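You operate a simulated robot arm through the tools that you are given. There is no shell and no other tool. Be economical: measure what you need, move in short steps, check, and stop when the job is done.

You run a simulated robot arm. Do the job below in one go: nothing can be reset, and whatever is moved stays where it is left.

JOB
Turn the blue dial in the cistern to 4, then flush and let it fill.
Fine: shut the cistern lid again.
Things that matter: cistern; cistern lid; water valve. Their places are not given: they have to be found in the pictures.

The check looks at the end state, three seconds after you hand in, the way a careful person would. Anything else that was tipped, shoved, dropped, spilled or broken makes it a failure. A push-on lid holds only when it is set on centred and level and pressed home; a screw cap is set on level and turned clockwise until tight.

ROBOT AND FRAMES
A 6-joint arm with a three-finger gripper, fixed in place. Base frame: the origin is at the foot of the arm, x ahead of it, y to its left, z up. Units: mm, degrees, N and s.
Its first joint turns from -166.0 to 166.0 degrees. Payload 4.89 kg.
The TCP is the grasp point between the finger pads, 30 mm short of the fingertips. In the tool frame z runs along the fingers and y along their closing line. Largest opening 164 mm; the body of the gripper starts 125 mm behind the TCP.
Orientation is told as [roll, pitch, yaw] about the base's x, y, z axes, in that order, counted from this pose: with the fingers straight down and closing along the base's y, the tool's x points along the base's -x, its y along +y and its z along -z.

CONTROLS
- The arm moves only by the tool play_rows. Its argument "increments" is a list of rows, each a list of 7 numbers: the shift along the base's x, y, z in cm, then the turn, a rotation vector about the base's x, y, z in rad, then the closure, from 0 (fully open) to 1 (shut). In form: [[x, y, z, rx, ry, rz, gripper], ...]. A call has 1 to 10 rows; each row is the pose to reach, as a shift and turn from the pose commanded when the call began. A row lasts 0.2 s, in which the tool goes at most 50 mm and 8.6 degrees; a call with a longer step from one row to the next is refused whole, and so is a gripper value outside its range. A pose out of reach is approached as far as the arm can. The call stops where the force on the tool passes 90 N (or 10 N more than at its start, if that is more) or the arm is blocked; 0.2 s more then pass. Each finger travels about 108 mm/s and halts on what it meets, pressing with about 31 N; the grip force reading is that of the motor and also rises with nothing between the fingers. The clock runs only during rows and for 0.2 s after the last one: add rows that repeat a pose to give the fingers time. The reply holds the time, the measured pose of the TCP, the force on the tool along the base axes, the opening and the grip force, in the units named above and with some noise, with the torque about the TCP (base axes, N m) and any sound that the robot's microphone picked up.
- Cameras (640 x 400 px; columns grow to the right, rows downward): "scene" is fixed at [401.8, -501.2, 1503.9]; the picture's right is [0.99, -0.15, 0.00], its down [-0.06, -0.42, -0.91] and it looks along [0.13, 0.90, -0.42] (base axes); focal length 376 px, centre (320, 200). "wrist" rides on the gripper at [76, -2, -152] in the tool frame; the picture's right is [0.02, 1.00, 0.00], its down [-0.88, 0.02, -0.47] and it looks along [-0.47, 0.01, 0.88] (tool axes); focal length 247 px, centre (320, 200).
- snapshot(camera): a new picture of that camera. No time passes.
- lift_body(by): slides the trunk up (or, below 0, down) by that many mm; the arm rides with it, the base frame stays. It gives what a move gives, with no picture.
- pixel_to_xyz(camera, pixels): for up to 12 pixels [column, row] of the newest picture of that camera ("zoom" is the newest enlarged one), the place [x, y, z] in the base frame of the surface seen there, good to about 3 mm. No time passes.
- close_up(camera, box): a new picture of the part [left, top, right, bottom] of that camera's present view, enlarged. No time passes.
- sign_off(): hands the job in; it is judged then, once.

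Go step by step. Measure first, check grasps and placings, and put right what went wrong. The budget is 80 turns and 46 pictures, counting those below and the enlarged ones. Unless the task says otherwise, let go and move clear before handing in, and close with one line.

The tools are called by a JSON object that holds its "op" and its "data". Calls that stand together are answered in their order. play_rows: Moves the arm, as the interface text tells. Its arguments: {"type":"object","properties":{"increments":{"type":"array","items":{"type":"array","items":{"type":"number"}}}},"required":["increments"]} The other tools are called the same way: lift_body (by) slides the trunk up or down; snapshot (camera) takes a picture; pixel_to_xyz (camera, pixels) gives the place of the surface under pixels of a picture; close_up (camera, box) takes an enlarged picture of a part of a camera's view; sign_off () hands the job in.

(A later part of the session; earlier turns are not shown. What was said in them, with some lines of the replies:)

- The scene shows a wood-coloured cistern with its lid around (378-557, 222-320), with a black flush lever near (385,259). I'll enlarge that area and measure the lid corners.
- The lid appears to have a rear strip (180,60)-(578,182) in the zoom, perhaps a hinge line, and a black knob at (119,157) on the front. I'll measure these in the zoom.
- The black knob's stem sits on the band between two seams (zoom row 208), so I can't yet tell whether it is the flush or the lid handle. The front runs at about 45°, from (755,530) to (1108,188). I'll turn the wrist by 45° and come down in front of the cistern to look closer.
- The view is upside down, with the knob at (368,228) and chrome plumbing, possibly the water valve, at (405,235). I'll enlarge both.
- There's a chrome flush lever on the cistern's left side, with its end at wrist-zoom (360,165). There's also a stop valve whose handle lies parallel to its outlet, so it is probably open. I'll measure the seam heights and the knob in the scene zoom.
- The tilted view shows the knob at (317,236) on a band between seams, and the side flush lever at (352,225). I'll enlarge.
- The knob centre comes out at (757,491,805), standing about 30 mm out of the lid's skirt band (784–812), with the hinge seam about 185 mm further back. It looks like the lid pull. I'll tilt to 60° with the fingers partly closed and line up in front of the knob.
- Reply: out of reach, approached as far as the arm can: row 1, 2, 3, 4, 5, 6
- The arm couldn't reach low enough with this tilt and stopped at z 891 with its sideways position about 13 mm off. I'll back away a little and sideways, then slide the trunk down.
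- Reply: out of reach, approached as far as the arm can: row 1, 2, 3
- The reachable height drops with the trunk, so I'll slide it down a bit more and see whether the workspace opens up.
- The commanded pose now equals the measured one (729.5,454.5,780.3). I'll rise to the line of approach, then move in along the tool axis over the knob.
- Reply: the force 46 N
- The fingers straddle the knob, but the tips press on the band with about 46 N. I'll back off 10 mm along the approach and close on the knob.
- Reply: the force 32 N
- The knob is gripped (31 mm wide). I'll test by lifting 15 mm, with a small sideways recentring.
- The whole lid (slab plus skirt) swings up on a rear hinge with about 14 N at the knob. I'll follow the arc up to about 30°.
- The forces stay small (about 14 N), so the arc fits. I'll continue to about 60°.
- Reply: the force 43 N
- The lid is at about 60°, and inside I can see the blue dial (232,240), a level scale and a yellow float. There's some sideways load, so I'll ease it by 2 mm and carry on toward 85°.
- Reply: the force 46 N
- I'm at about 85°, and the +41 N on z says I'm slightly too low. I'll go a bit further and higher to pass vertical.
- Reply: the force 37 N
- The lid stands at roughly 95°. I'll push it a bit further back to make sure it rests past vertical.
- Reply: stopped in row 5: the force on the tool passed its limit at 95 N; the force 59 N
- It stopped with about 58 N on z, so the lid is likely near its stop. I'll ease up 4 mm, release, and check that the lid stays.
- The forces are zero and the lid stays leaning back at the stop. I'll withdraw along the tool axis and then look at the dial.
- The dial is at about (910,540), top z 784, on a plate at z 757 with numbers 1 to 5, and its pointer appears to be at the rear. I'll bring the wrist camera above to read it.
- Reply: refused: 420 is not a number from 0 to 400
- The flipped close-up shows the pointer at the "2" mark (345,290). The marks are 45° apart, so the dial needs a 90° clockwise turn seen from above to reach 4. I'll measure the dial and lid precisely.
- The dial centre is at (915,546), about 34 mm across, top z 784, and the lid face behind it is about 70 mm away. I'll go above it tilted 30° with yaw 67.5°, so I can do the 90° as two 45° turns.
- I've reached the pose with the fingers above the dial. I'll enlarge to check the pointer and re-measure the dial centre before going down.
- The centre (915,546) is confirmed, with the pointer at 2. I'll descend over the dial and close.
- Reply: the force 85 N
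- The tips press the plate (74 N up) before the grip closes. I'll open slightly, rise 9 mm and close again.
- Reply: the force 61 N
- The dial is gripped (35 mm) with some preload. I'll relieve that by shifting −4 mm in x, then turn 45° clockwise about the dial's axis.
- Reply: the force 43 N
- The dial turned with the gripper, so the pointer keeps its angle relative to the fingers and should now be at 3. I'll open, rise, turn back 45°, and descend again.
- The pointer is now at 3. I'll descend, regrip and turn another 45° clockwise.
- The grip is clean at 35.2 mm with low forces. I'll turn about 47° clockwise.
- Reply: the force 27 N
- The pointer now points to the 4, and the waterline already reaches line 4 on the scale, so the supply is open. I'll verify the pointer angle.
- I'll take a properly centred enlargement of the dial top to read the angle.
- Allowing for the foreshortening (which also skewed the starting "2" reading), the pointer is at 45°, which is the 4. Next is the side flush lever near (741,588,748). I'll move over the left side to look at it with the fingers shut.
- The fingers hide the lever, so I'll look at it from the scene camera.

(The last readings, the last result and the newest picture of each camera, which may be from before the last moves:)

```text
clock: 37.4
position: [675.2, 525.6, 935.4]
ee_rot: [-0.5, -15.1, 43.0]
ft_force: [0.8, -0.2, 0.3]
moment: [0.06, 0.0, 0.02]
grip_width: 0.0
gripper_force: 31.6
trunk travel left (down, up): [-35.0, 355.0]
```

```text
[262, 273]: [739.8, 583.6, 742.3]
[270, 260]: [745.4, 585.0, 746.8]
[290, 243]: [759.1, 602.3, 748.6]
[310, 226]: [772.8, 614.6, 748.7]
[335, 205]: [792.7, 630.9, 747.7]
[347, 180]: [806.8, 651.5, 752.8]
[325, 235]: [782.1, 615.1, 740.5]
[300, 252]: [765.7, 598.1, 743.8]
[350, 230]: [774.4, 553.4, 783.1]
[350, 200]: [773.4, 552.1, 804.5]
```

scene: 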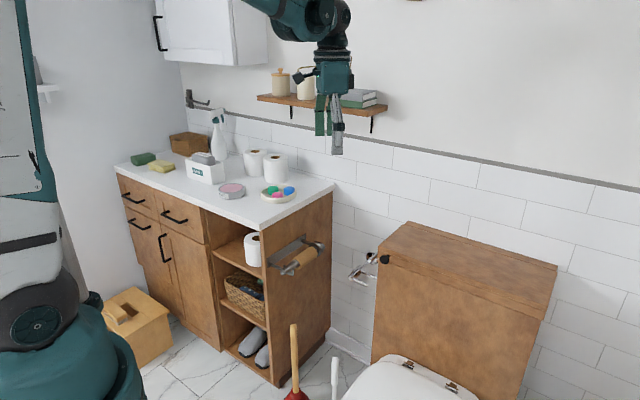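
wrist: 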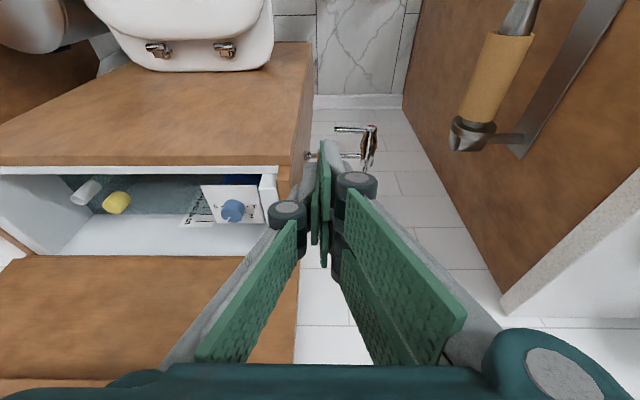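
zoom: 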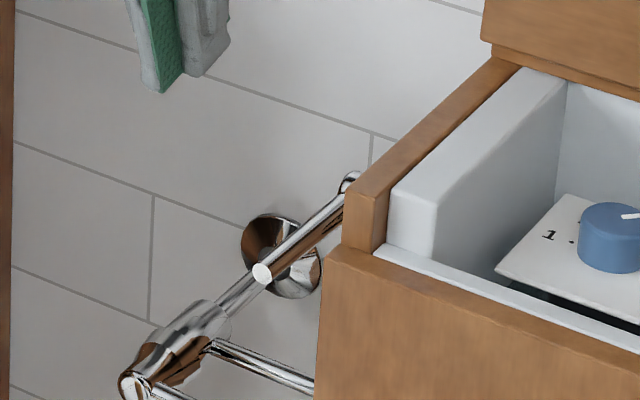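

The lever is a horizontal rod at z≈745 from pivot (806,651) to its free end (740,584). I'll put the closed fingertips above its free end.

{"op": "play_rows", "data": {"increments": [[1.7, 1.5, -2.5, 0, 0, 0, 1], [3.4, 3.1, -5, 0, 0, 0, 1], [5.1, 4.6, -8, 0, 0, 0, 1], [6.73, 6.14, -11, 0, 0, 0, 1], [6.73, 6.14, -13, 0, 0, 0, 1], [6.73, 6.14, -13, 0, 0, 0, 1]]}}

{"op": "close_up", "data": {"camera": "scene", "box": [330, 220, 426, 280]}}

```text
clock: 38.8
position: [743.0, 586.8, 802.3]
ee_rot: [-0.5, -15.2, 43.1]
ft_force: [0.5, 0.0, -0.2]
moment: [0.04, -0.02, 0.04]
grip_width: 0.0
gripper_force: 31.2
trunk travel left (down, up): [-35.0, 355.0]
```

```text
6.67 times, centred on (378, 250) of scene
```

zoom: 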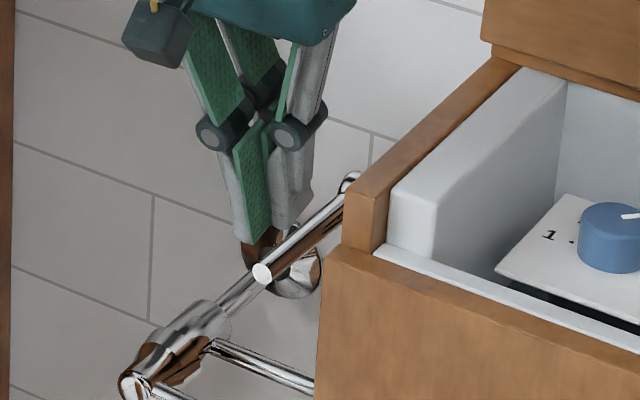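

The fingertips hang just above the rod. I'll press down about 60 mm following the lever's arc.

{"op": "play_rows", "data": {"increments": [[0, 0, -1, 0, 0, 0, 1], [0, 0, -2, 0, 0, 0, 1], [0, 0, -3, 0, 0, 0, 1], [0.15, 0.15, -4, 0, 0, 0, 1], [0.35, 0.35, -5, 0, 0, 0, 1], [0.6, 0.6, -6, 0, 0, 0, 1]]}}

{"op": "close_up", "data": {"camera": "scene", "box": [330, 220, 490, 320]}}

```text
clock: 40.2
position: [751.5, 591.8, 743.1]
ee_rot: [-0.4, -15.1, 43.1]
ft_force: [-1.6, -2.2, 5.9]
moment: [0.1, -0.14, -0.05]
grip_width: 0.0
gripper_force: 31.5
trunk travel left (down, up): [-35.0, 355.0]
```

```text
4.00 times, centred on (410, 270) of scene
```

zoom: 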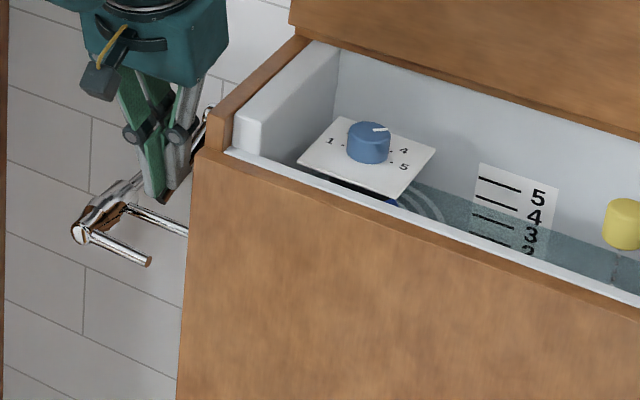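

The force is only 6 N (a light spring) with no sound yet. I'll press 15 mm more, hold, then look.

{"op": "play_rows", "data": {"increments": [[0.3, 0.3, -0.8, 0, 0, 0, 1], [0.6, 0.6, -1.6, 0, 0, 0, 1], [0.6, 0.6, -1.6, 0, 0, 0, 1], [0.6, 0.6, -1.6, 0, 0, 0, 1], [0.6, 0.6, -1.6, 0, 0, 0, 1]]}}

{"op": "close_up", "data": {"camera": "scene", "box": [330, 220, 490, 320]}}

```text
clock: 40.8
position: [755.0, 595.7, 735.4]
ee_rot: [-0.5, -15.3, 43.0]
ft_force: [-23.5, -21.1, 77.0]
moment: [1.66, -1.47, 0.13]
grip_width: 0.0
gripper_force: 31.0
trunk travel left (down, up): [-35.0, 355.0]
stopped in row 3: the force on the tool passed its limit at 105 N (the readings are from after the stop); the commanded pose is now the measured one
```

```text
4.00 times, centred on (410, 270) of scene
```

zoom: 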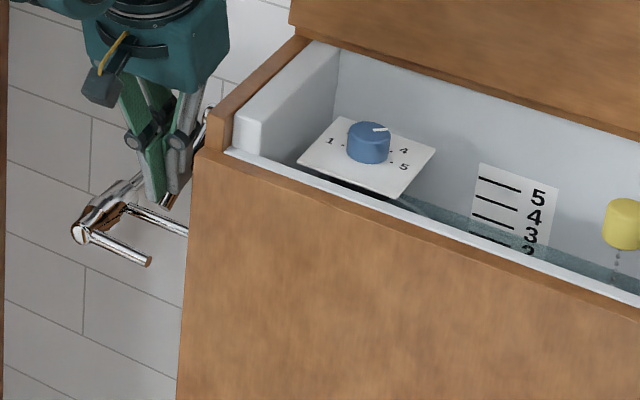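

The lever is at its stop and the water level is dropping, so the flush works. I'll ease off, hold briefly, then let the lever rise.

{"op": "play_rows", "data": {"increments": [[0, 0, 0.5, 0, 0, 0, 1], [0, 0, 0.5, 0, 0, 0, 1], [0, 0, 0.5, 0, 0, 0, 1], [0, 0, 0.5, 0, 0, 0, 1], [0, 0, 0.5, 0, 0, 0, 1], [0, 0, 0.5, 0, 0, 0, 1], [0, 0, 0.5, 0, 0, 0, 1], [-0.4, -0.4, 3, 0, 0, 0, 1], [-1, -1, 6.5, 0, 0, 0, 1], [-1, -1, 10, 0, 0, 0, 1]]}}

{"op": "close_up", "data": {"camera": "scene", "box": [330, 220, 490, 320]}}

```text
clock: 43.0
position: [747.1, 587.6, 829.2]
ee_rot: [-0.5, -15.0, 43.1]
ft_force: [1.3, 1.3, -2.0]
moment: [-0.09, 0.14, 0.01]
grip_width: 0.1
gripper_force: 30.9
trunk travel left (down, up): [-35.0, 355.0]
```

```text
4.00 times, centred on (410, 270) of scene
```

zoom: 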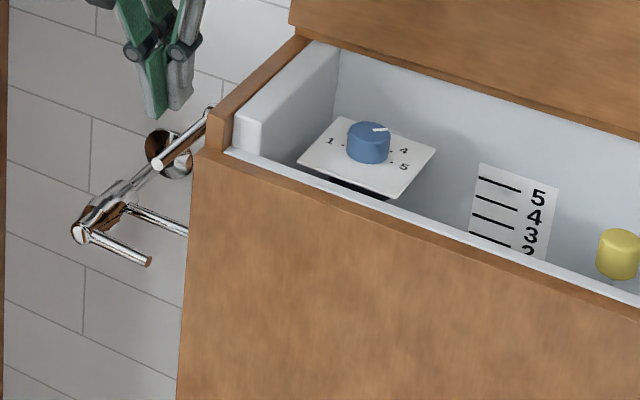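

The flush emptied well below the scale and the lever sprang back. While it refills I'll go back to the pose in front of the open lid's knob.

{"op": "play_rows", "data": {"increments": [[0, -1, 3.8, 0.07, -0.07, 0.004, 1], [0.1, -2.3, 7.5, 0.15, -0.15, 0.008, 0.9], [0.5, -3.6, 11.3, 0.23, -0.23, 0.012, 0.8], [0.9, -5, 15, 0.31, -0.31, 0.016, 0.7], [1.3, -6.3, 18.8, 0.39, -0.39, 0.02, 0.6], [1.7, -7.6, 22.5, 0.475, -0.475, 0.025, 0.6], [2.1, -8.8, 26.3, 0.56, -0.56, 0.03, 0.6], [2.1, -8.8, 26.3, 0.56, -0.56, 0.03, 0.6], [2.1, -8.8, 26.3, 0.56, -0.56, 0.03, 0.6], [2.1, -8.8, 26.3, 0.56, -0.56, 0.03, 0.6]]}}

{"op": "close_up", "data": {"camera": "scene", "box": [330, 160, 570, 310]}}

```text
clock: 45.2
position: [768.1, 498.2, 1094.0]
ee_rot: [1.0, -60.4, 44.0]
ft_force: [-0.4, 0.4, -0.1]
moment: [-0.05, -0.02, 0.0]
grip_width: 65.3
gripper_force: 0.1
trunk travel left (down, up): [-35.0, 355.0]
```

```text
2.67 times, centred on (450, 235) of scene
```

zoom: 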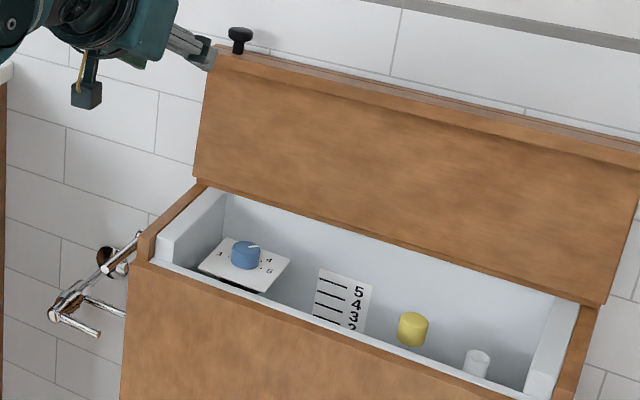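

The lid is still open with the knob at (240,38) in the zoom. I'll measure the knob and wait a couple of seconds to watch the fill.

{"op": "pixel_to_xyz", "data": {"camera": "zoom", "pixels": [[240, 32], [228, 32], [251, 34], [240, 48], [222, 50], [240, 58]]}}

{"op": "play_rows", "data": {"increments": [[0, 0, 0, 0, 0, 0, 0.6], [0, 0, 0, 0, 0, 0, 0.6], [0, 0, 0, 0, 0, 0, 0.6], [0, 0, 0, 0, 0, 0, 0.6], [0, 0, 0, 0, 0, 0, 0.6], [0, 0, 0, 0, 0, 0, 0.6], [0, 0, 0, 0, 0, 0, 0.6], [0, 0, 0, 0, 0, 0, 0.6], [0, 0, 0, 0, 0, 0, 0.6], [0, 0, 0, 0, 0, 0, 0.6]]}}

{"op": "play_rows", "data": {"increments": [[0, 0, 0, 0, 0, 0, 0.6], [0, 0, 0, 0, 0, 0, 0.6], [0, 0, 0, 0, 0, 0, 0.6], [0, 0, 0, 0, 0, 0, 0.6], [0, 0, 0, 0, 0, 0, 0.6], [0, 0, 0, 0, 0, 0, 0.6], [0, 0, 0, 0, 0, 0, 0.6], [0, 0, 0, 0, 0, 0, 0.6], [0, 0, 0, 0, 0, 0, 0.6], [0, 0, 0, 0, 0, 0, 0.6]]}}

{"op": "close_up", "data": {"camera": "scene", "box": [370, 220, 530, 320]}}

```text
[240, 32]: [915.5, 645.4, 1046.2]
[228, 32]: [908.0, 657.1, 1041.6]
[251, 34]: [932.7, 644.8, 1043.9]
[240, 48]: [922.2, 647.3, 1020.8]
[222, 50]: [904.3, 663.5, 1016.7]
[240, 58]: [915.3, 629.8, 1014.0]
```

```text
clock: 47.4
position: [770.3, 498.2, 1094.7]
ee_rot: [0.9, -60.4, 43.9]
ft_force: [0.6, 0.5, -0.7]
moment: [-0.02, -0.01, -0.02]
grip_width: 65.5
gripper_force: 0.0
trunk travel left (down, up): [-35.0, 355.0]
```

```text
clock: 49.6
position: [769.7, 497.2, 1093.0]
ee_rot: [1.0, -60.5, 44.0]
ft_force: [-1.0, -0.2, -0.3]
moment: [0.03, 0.0, -0.02]
grip_width: 65.7
gripper_force: 0.0
trunk travel left (down, up): [-35.0, 355.0]
```

```text
4.00 times, centred on (450, 270) of scene
```

zoom: 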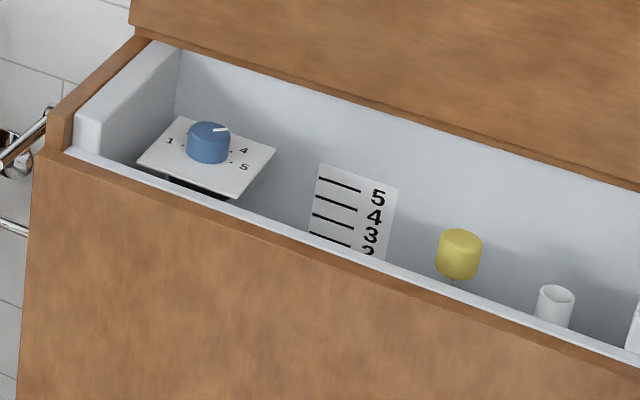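

The float hasn't moved yet, and the water is below my line of sight. Before the flush it did rise from 2 to 4 by itself, so I'll wait longer.

{"op": "play_rows", "data": {"increments": [[0, 0, 0, 0, 0, 0, 0.6], [0, 0, 0, 0, 0, 0, 0.6], [0, 0, 0, 0, 0, 0, 0.6], [0, 0, 0, 0, 0, 0, 0.6], [0, 0, 0, 0, 0, 0, 0.6], [0, 0, 0, 0, 0, 0, 0.6], [0, 0, 0, 0, 0, 0, 0.6], [0, 0, 0, 0, 0, 0, 0.6], [0, 0, 0, 0, 0, 0, 0.6], [0, 0, 0, 0, 0, 0, 0.6]]}}

{"op": "play_rows", "data": {"increments": [[0, 0, 0, 0, 0, 0, 0.6], [0, 0, 0, 0, 0, 0, 0.6], [0, 0, 0, 0, 0, 0, 0.6], [0, 0, 0, 0, 0, 0, 0.6], [0, 0, 0, 0, 0, 0, 0.6], [0, 0, 0, 0, 0, 0, 0.6], [0, 0, 0, 0, 0, 0, 0.6], [0, 0, 0, 0, 0, 0, 0.6], [0, 0, 0, 0, 0, 0, 0.6], [0, 0, 0, 0, 0, 0, 0.6]]}}

{"op": "play_rows", "data": {"increments": [[0, 0, 0, 0, 0, 0, 0.6], [0, 0, 0, 0, 0, 0, 0.6], [0, 0, 0, 0, 0, 0, 0.6], [0, 0, 0, 0, 0, 0, 0.6], [0, 0, 0, 0, 0, 0, 0.6], [0, 0, 0, 0, 0, 0, 0.6], [0, 0, 0, 0, 0, 0, 0.6], [0, 0, 0, 0, 0, 0, 0.6], [0, 0, 0, 0, 0, 0, 0.6], [0, 0, 0, 0, 0, 0, 0.6]]}}

{"op": "play_rows", "data": {"increments": [[0, 0, 0, 0, 0, 0, 0.6], [0, 0, 0, 0, 0, 0, 0.6], [0, 0, 0, 0, 0, 0, 0.6], [0, 0, 0, 0, 0, 0, 0.6], [0, 0, 0, 0, 0, 0, 0.6], [0, 0, 0, 0, 0, 0, 0.6], [0, 0, 0, 0, 0, 0, 0.6], [0, 0, 0, 0, 0, 0, 0.6], [0, 0, 0, 0, 0, 0, 0.6], [0, 0, 0, 0, 0, 0, 0.6]]}}

{"op": "close_up", "data": {"camera": "scene", "box": [370, 220, 530, 320]}}

```text
clock: 51.8
position: [768.5, 497.6, 1093.3]
ee_rot: [1.0, -60.4, 43.9]
ft_force: [0.3, 0.0, 0.3]
moment: [0.03, -0.04, -0.01]
grip_width: 65.6
gripper_force: 0.0
trunk travel left (down, up): [-35.0, 355.0]
```

```text
clock: 54.0
position: [768.3, 496.7, 1092.7]
ee_rot: [1.0, -60.3, 44.0]
ft_force: [-0.2, -0.6, 0.3]
moment: [0.0, 0.0, 0.02]
grip_width: 65.4
gripper_force: 0.1
trunk travel left (down, up): [-35.0, 355.0]
```

```text
clock: 56.2
position: [768.5, 498.7, 1094.1]
ee_rot: [0.9, -60.3, 44.1]
ft_force: [-0.4, -0.5, 0.1]
moment: [0.03, 0.01, 0.0]
grip_width: 65.6
gripper_force: 0.1
trunk travel left (down, up): [-35.0, 355.0]
```

```text
clock: 58.4
position: [768.9, 498.4, 1092.9]
ee_rot: [0.9, -60.4, 44.0]
ft_force: [-0.8, -0.1, 0.7]
moment: [-0.02, 0.02, 0.0]
grip_width: 65.8
gripper_force: 0.1
trunk travel left (down, up): [-35.0, 355.0]
```

```text
4.00 times, centred on (450, 270) of scene
```

zoom: 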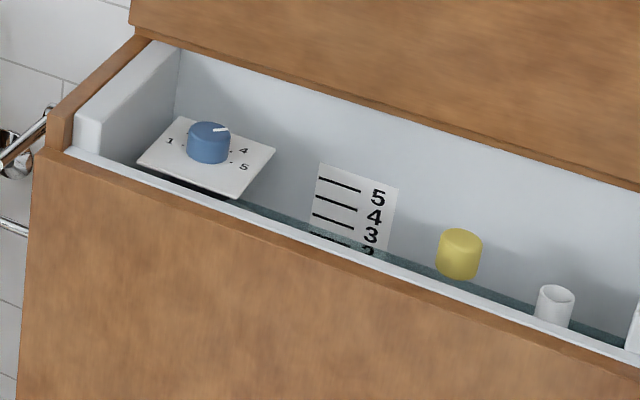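

The water is rising (now between 2 and 3), so the fill works. I'll return along the same path to the knob and grip it.

{"op": "play_rows", "data": {"increments": [[3, 3.1, 0, 0, 0, 0, 0.6], [6, 6.1, 0, 0, 0, 0, 0.6], [9, 9.1, 0, 0, 0, 0, 0.6], [11.1, 11.5, -1, 0, 0, 0, 0.6], [13.5, 13.9, -3, 0, 0, 0, 0.6], [14.7, 15.1, -3.8, 0, 0, 0, 0.6], [14.7, 15.1, -3.8, 0, 0, 0, 0.8], [14.7, 15.1, -3.8, 0, 0, 0, 1], [14.7, 15.1, -3.8, 0, 0, 0, 1], [14.7, 15.1, -3.8, 0, 0, 0, 1]]}}

{"op": "close_up", "data": {"camera": "scene", "box": [370, 160, 530, 320]}}

```text
clock: 60.6
position: [913.8, 650.0, 1055.6]
ee_rot: [0.8, -60.3, 44.1]
ft_force: [-10.3, 10.3, 1.3]
moment: [0.3, 0.16, 0.2]
grip_width: 31.0
gripper_force: 44.6
trunk travel left (down, up): [-35.0, 355.0]
```

```text
2.50 times, centred on (450, 240) of scene
```

zoom: 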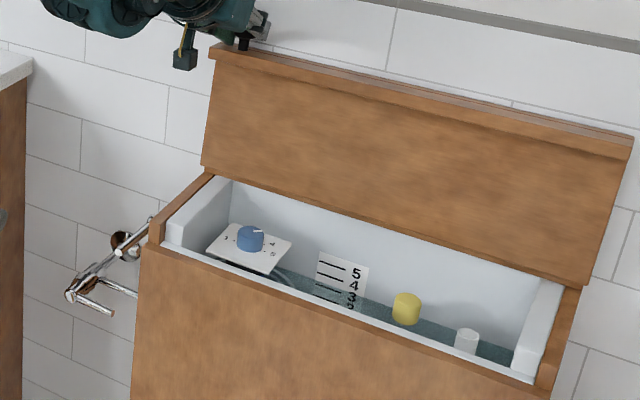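

The knob is held (31 mm) and the water is between 3 and 4. I'll wait a few seconds, then swing the lid back along the arc to about 60° and check the level.

{"op": "play_rows", "data": {"increments": [[0, 0, 0, 0, 0, 0, 1], [0, 0, 0, 0, 0, 0, 1], [0, 0, 0, 0, 0, 0, 1], [0, 0, 0, 0, 0, 0, 1], [0, 0, 0, 0, 0, 0, 1], [0, 0, 0, 0, 0, 0, 1], [0, 0, 0, 0, 0, 0, 1], [0, 0, 0, 0, 0, 0, 1], [0, 0, 0, 0, 0, 0, 1], [0, 0, 0, 0, 0, 0, 1]]}}

{"op": "play_rows", "data": {"increments": [[0, 0, 0, 0, 0, 0, 1], [0, 0, 0, 0, 0, 0, 1], [0, 0, 0, 0, 0, 0, 1], [0, 0, 0, 0, 0, 0, 1], [0, 0, 0, 0, 0, 0, 1], [0, 0, 0, 0, 0, 0, 1], [0, 0, 0, 0, 0, 0, 1], [0, 0, 0, 0, 0, 0, 1], [0, 0, 0, 0, 0, 0, 1], [0, 0, 0, 0, 0, 0, 1]]}}

{"op": "play_rows", "data": {"increments": [[-1.2, -1.2, 0.2, 0, 0, 0, 1], [-2.4, -2.4, 0.2, 0, 0, 0, 1], [-3.6, -3.6, -0.1, 0, 0, 0, 1], [-4.9, -4.9, -0.6, 0, 0, 0, 1], [-6.2, -6.1, -1.4, 0, 0, 0, 1], [-7.4, -7.3, -2.1, 0, 0, 0, 1], [-8.6, -8.5, -2.9, 0, 0, 0, 1], [-9.7, -9.6, -3.9, 0, 0, 0, 1], [-10.8, -10.7, -5.0, 0, 0, 0, 1]]}}

{"op": "close_up", "data": {"camera": "scene", "box": [370, 200, 530, 300]}}

```text
clock: 62.8
position: [914.7, 650.7, 1055.8]
ee_rot: [0.8, -60.3, 44.1]
ft_force: [-16.5, 18.5, 1.2]
moment: [0.3, 0.22, 0.27]
grip_width: 30.7
gripper_force: 44.9
trunk travel left (down, up): [-35.0, 355.0]
```

```text
clock: 65.0
position: [915.4, 649.9, 1055.6]
ee_rot: [0.8, -60.4, 44.1]
ft_force: [-18.8, 19.1, 0.2]
moment: [0.24, 0.32, 0.3]
grip_width: 30.8
gripper_force: 45.3
trunk travel left (down, up): [-35.0, 355.0]
```

```text
clock: 67.0
position: [807.9, 542.8, 1004.1]
ee_rot: [0.8, -60.3, 44.0]
ft_force: [0.2, 23.1, -9.1]
moment: [1.03, -0.82, 0.17]
grip_width: 31.1
gripper_force: 45.0
trunk travel left (down, up): [-35.0, 355.0]
```

```text
4.00 times, centred on (450, 250) of scene
```

zoom: 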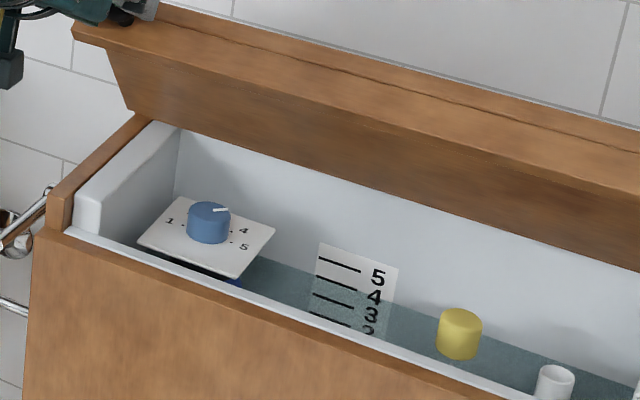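

The waterline is now at the "4" line. I'll lower the lid further along the arc to about 10°.

{"op": "play_rows", "data": {"increments": [[-0.99, -0.99, -1.15, 0, 0, 0, 1], [-1.91, -1.91, -2.4, 0, 0, 0, 1], [-2.76, -2.76, -3.8, 0, 0, 0, 1], [-3.54, -3.54, -5.3, 0, 0, 0, 1], [-4.17, -4.17, -6.9, 0, 0, 0, 1], [-4.74, -4.74, -8.6, 0, 0, 0, 1], [-5.19, -5.19, -10.3, 0, 0, 0, 1], [-5.54, -5.54, -12.1, 0, 0, 0, 1], [-5.8, -5.8, -13.9, 0, 0, 0, 1], [-5.9, -5.9, -15.7, 0, 0, 0, 1]]}}

```text
clock: 69.2
position: [748.4, 483.4, 845.9]
ee_rot: [0.9, -60.4, 44.0]
ft_force: [16.7, -8.8, 2.1]
moment: [0.79, -1.27, -0.57]
grip_width: 31.7
gripper_force: 45.4
trunk travel left (down, up): [-35.0, 355.0]
```

I'm at z 846 and the closed height is about 810. I'll lower the last 37 mm gently and press lightly.

{"op": "play_rows", "data": {"increments": [[0, 0, -0.8, 0, 0, 0, 1], [0, 0, -1.6, 0, 0, 0, 1], [0, 0, -2.4, 0, 0, 0, 1], [0, 0, -3.1, 0, 0, 0, 1], [0, 0, -3.5, 0, 0, 0, 1], [0, 0, -3.8, 0, 0, 0, 1]]}}

```text
clock: 70.6
position: [747.3, 482.9, 812.7]
ee_rot: [1.0, -60.6, 43.9]
ft_force: [26.9, -14.5, 33.4]
moment: [0.35, -0.91, -0.51]
grip_width: 31.6
gripper_force: 45.2
trunk travel left (down, up): [-35.0, 355.0]
```

The lid is down with 33 N of upward reaction, so it's seated. I'll release, back straight off the knob, and check.

{"op": "play_rows", "data": {"increments": [[0, 0, 0.2, 0, 0, 0, 1], [0, 0, 0.2, 0, 0, 0, 0.8], [0, 0, 0.2, 0, 0, 0, 0.6], [0, 0, 0.2, 0, 0, 0, 0.6], [-1.8, -1.8, 1.5, 0, 0, 0, 0.6], [-4.2, -4.2, 3.5, 0, 0, 0, 0.6], [-6.6, -6.6, 6.5, 0, 0, 0, 0.6], [-8.6, -8.6, 10, 0, 0, 0, 0.6], [-9.6, -9.6, 14, 0, 0, 0, 0.6]]}}

{"op": "close_up", "data": {"camera": "scene", "box": [340, 200, 580, 350]}}

```text
clock: 72.6
position: [653.2, 390.5, 947.5]
ee_rot: [0.9, -60.3, 44.0]
ft_force: [1.8, 1.1, -0.7]
moment: [0.02, 0.08, 0.1]
grip_width: 65.5
gripper_force: 0.0
trunk travel left (down, up): [-35.0, 355.0]
```

```text
2.67 times, centred on (460, 275) of scene
```

zoom: 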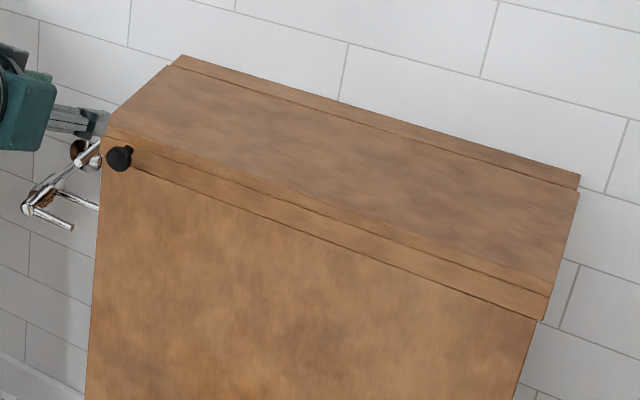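

The lid is fully shut, as at the start, with the knob at (119,157). I'll wait a few more seconds for the fill to finish and take one overall picture.

{"op": "play_rows", "data": {"increments": [[0, 0, 0, 0, 0, 0, 0.6], [0, 0, 0, 0, 0, 0, 0.6], [0, 0, 0, 0, 0, 0, 0.6], [0, 0, 0, 0, 0, 0, 0.6], [0, 0, 0, 0, 0, 0, 0.6], [0, 0, 0, 0, 0, 0, 0.6], [0, 0, 0, 0, 0, 0, 0.6], [0, 0, 0, 0, 0, 0, 0.6], [0, 0, 0, 0, 0, 0, 0.6], [0, 0, 0, 0, 0, 0, 0.6]]}}

{"op": "play_rows", "data": {"increments": [[0, 0, 0, 0, 0, 0, 0.6], [0, 0, 0, 0, 0, 0, 0.6], [0, 0, 0, 0, 0, 0, 0.6], [0, 0, 0, 0, 0, 0, 0.6], [0, 0, 0, 0, 0, 0, 0.6], [0, 0, 0, 0, 0, 0, 0.6], [0, 0, 0, 0, 0, 0, 0.6], [0, 0, 0, 0, 0, 0, 0.6], [0, 0, 0, 0, 0, 0, 0.6], [0, 0, 0, 0, 0, 0, 0.6]]}}

{"op": "snapshot", "data": {"camera": "scene"}}

```text
clock: 74.8
position: [652.3, 390.7, 946.6]
ee_rot: [0.8, -60.4, 43.9]
ft_force: [-0.1, 0.0, -0.3]
moment: [0.05, -0.01, -0.01]
grip_width: 65.7
gripper_force: 0.1
trunk travel left (down, up): [-35.0, 355.0]
```

```text
clock: 77.0
position: [653.7, 390.7, 947.5]
ee_rot: [0.9, -60.4, 44.0]
ft_force: [0.2, -0.4, -0.2]
moment: [-0.01, 0.02, -0.02]
grip_width: 65.6
gripper_force: 0.0
trunk travel left (down, up): [-35.0, 355.0]
```

```text
2 pictures are left
```

scene: 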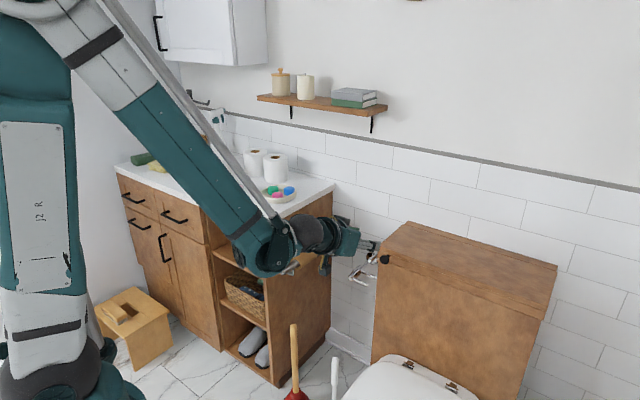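

The lid is shut, the arm is clear with zero force, and the visible surroundings look undisturbed; the arm hides part of the counter. I'm handing in.

{"op": "sign_off", "data": {}}

```text
The job is handed in.
```

The blue dial is at 4, the toilet was flushed, the cistern refilled to the 4 line, and the lid is shut again.
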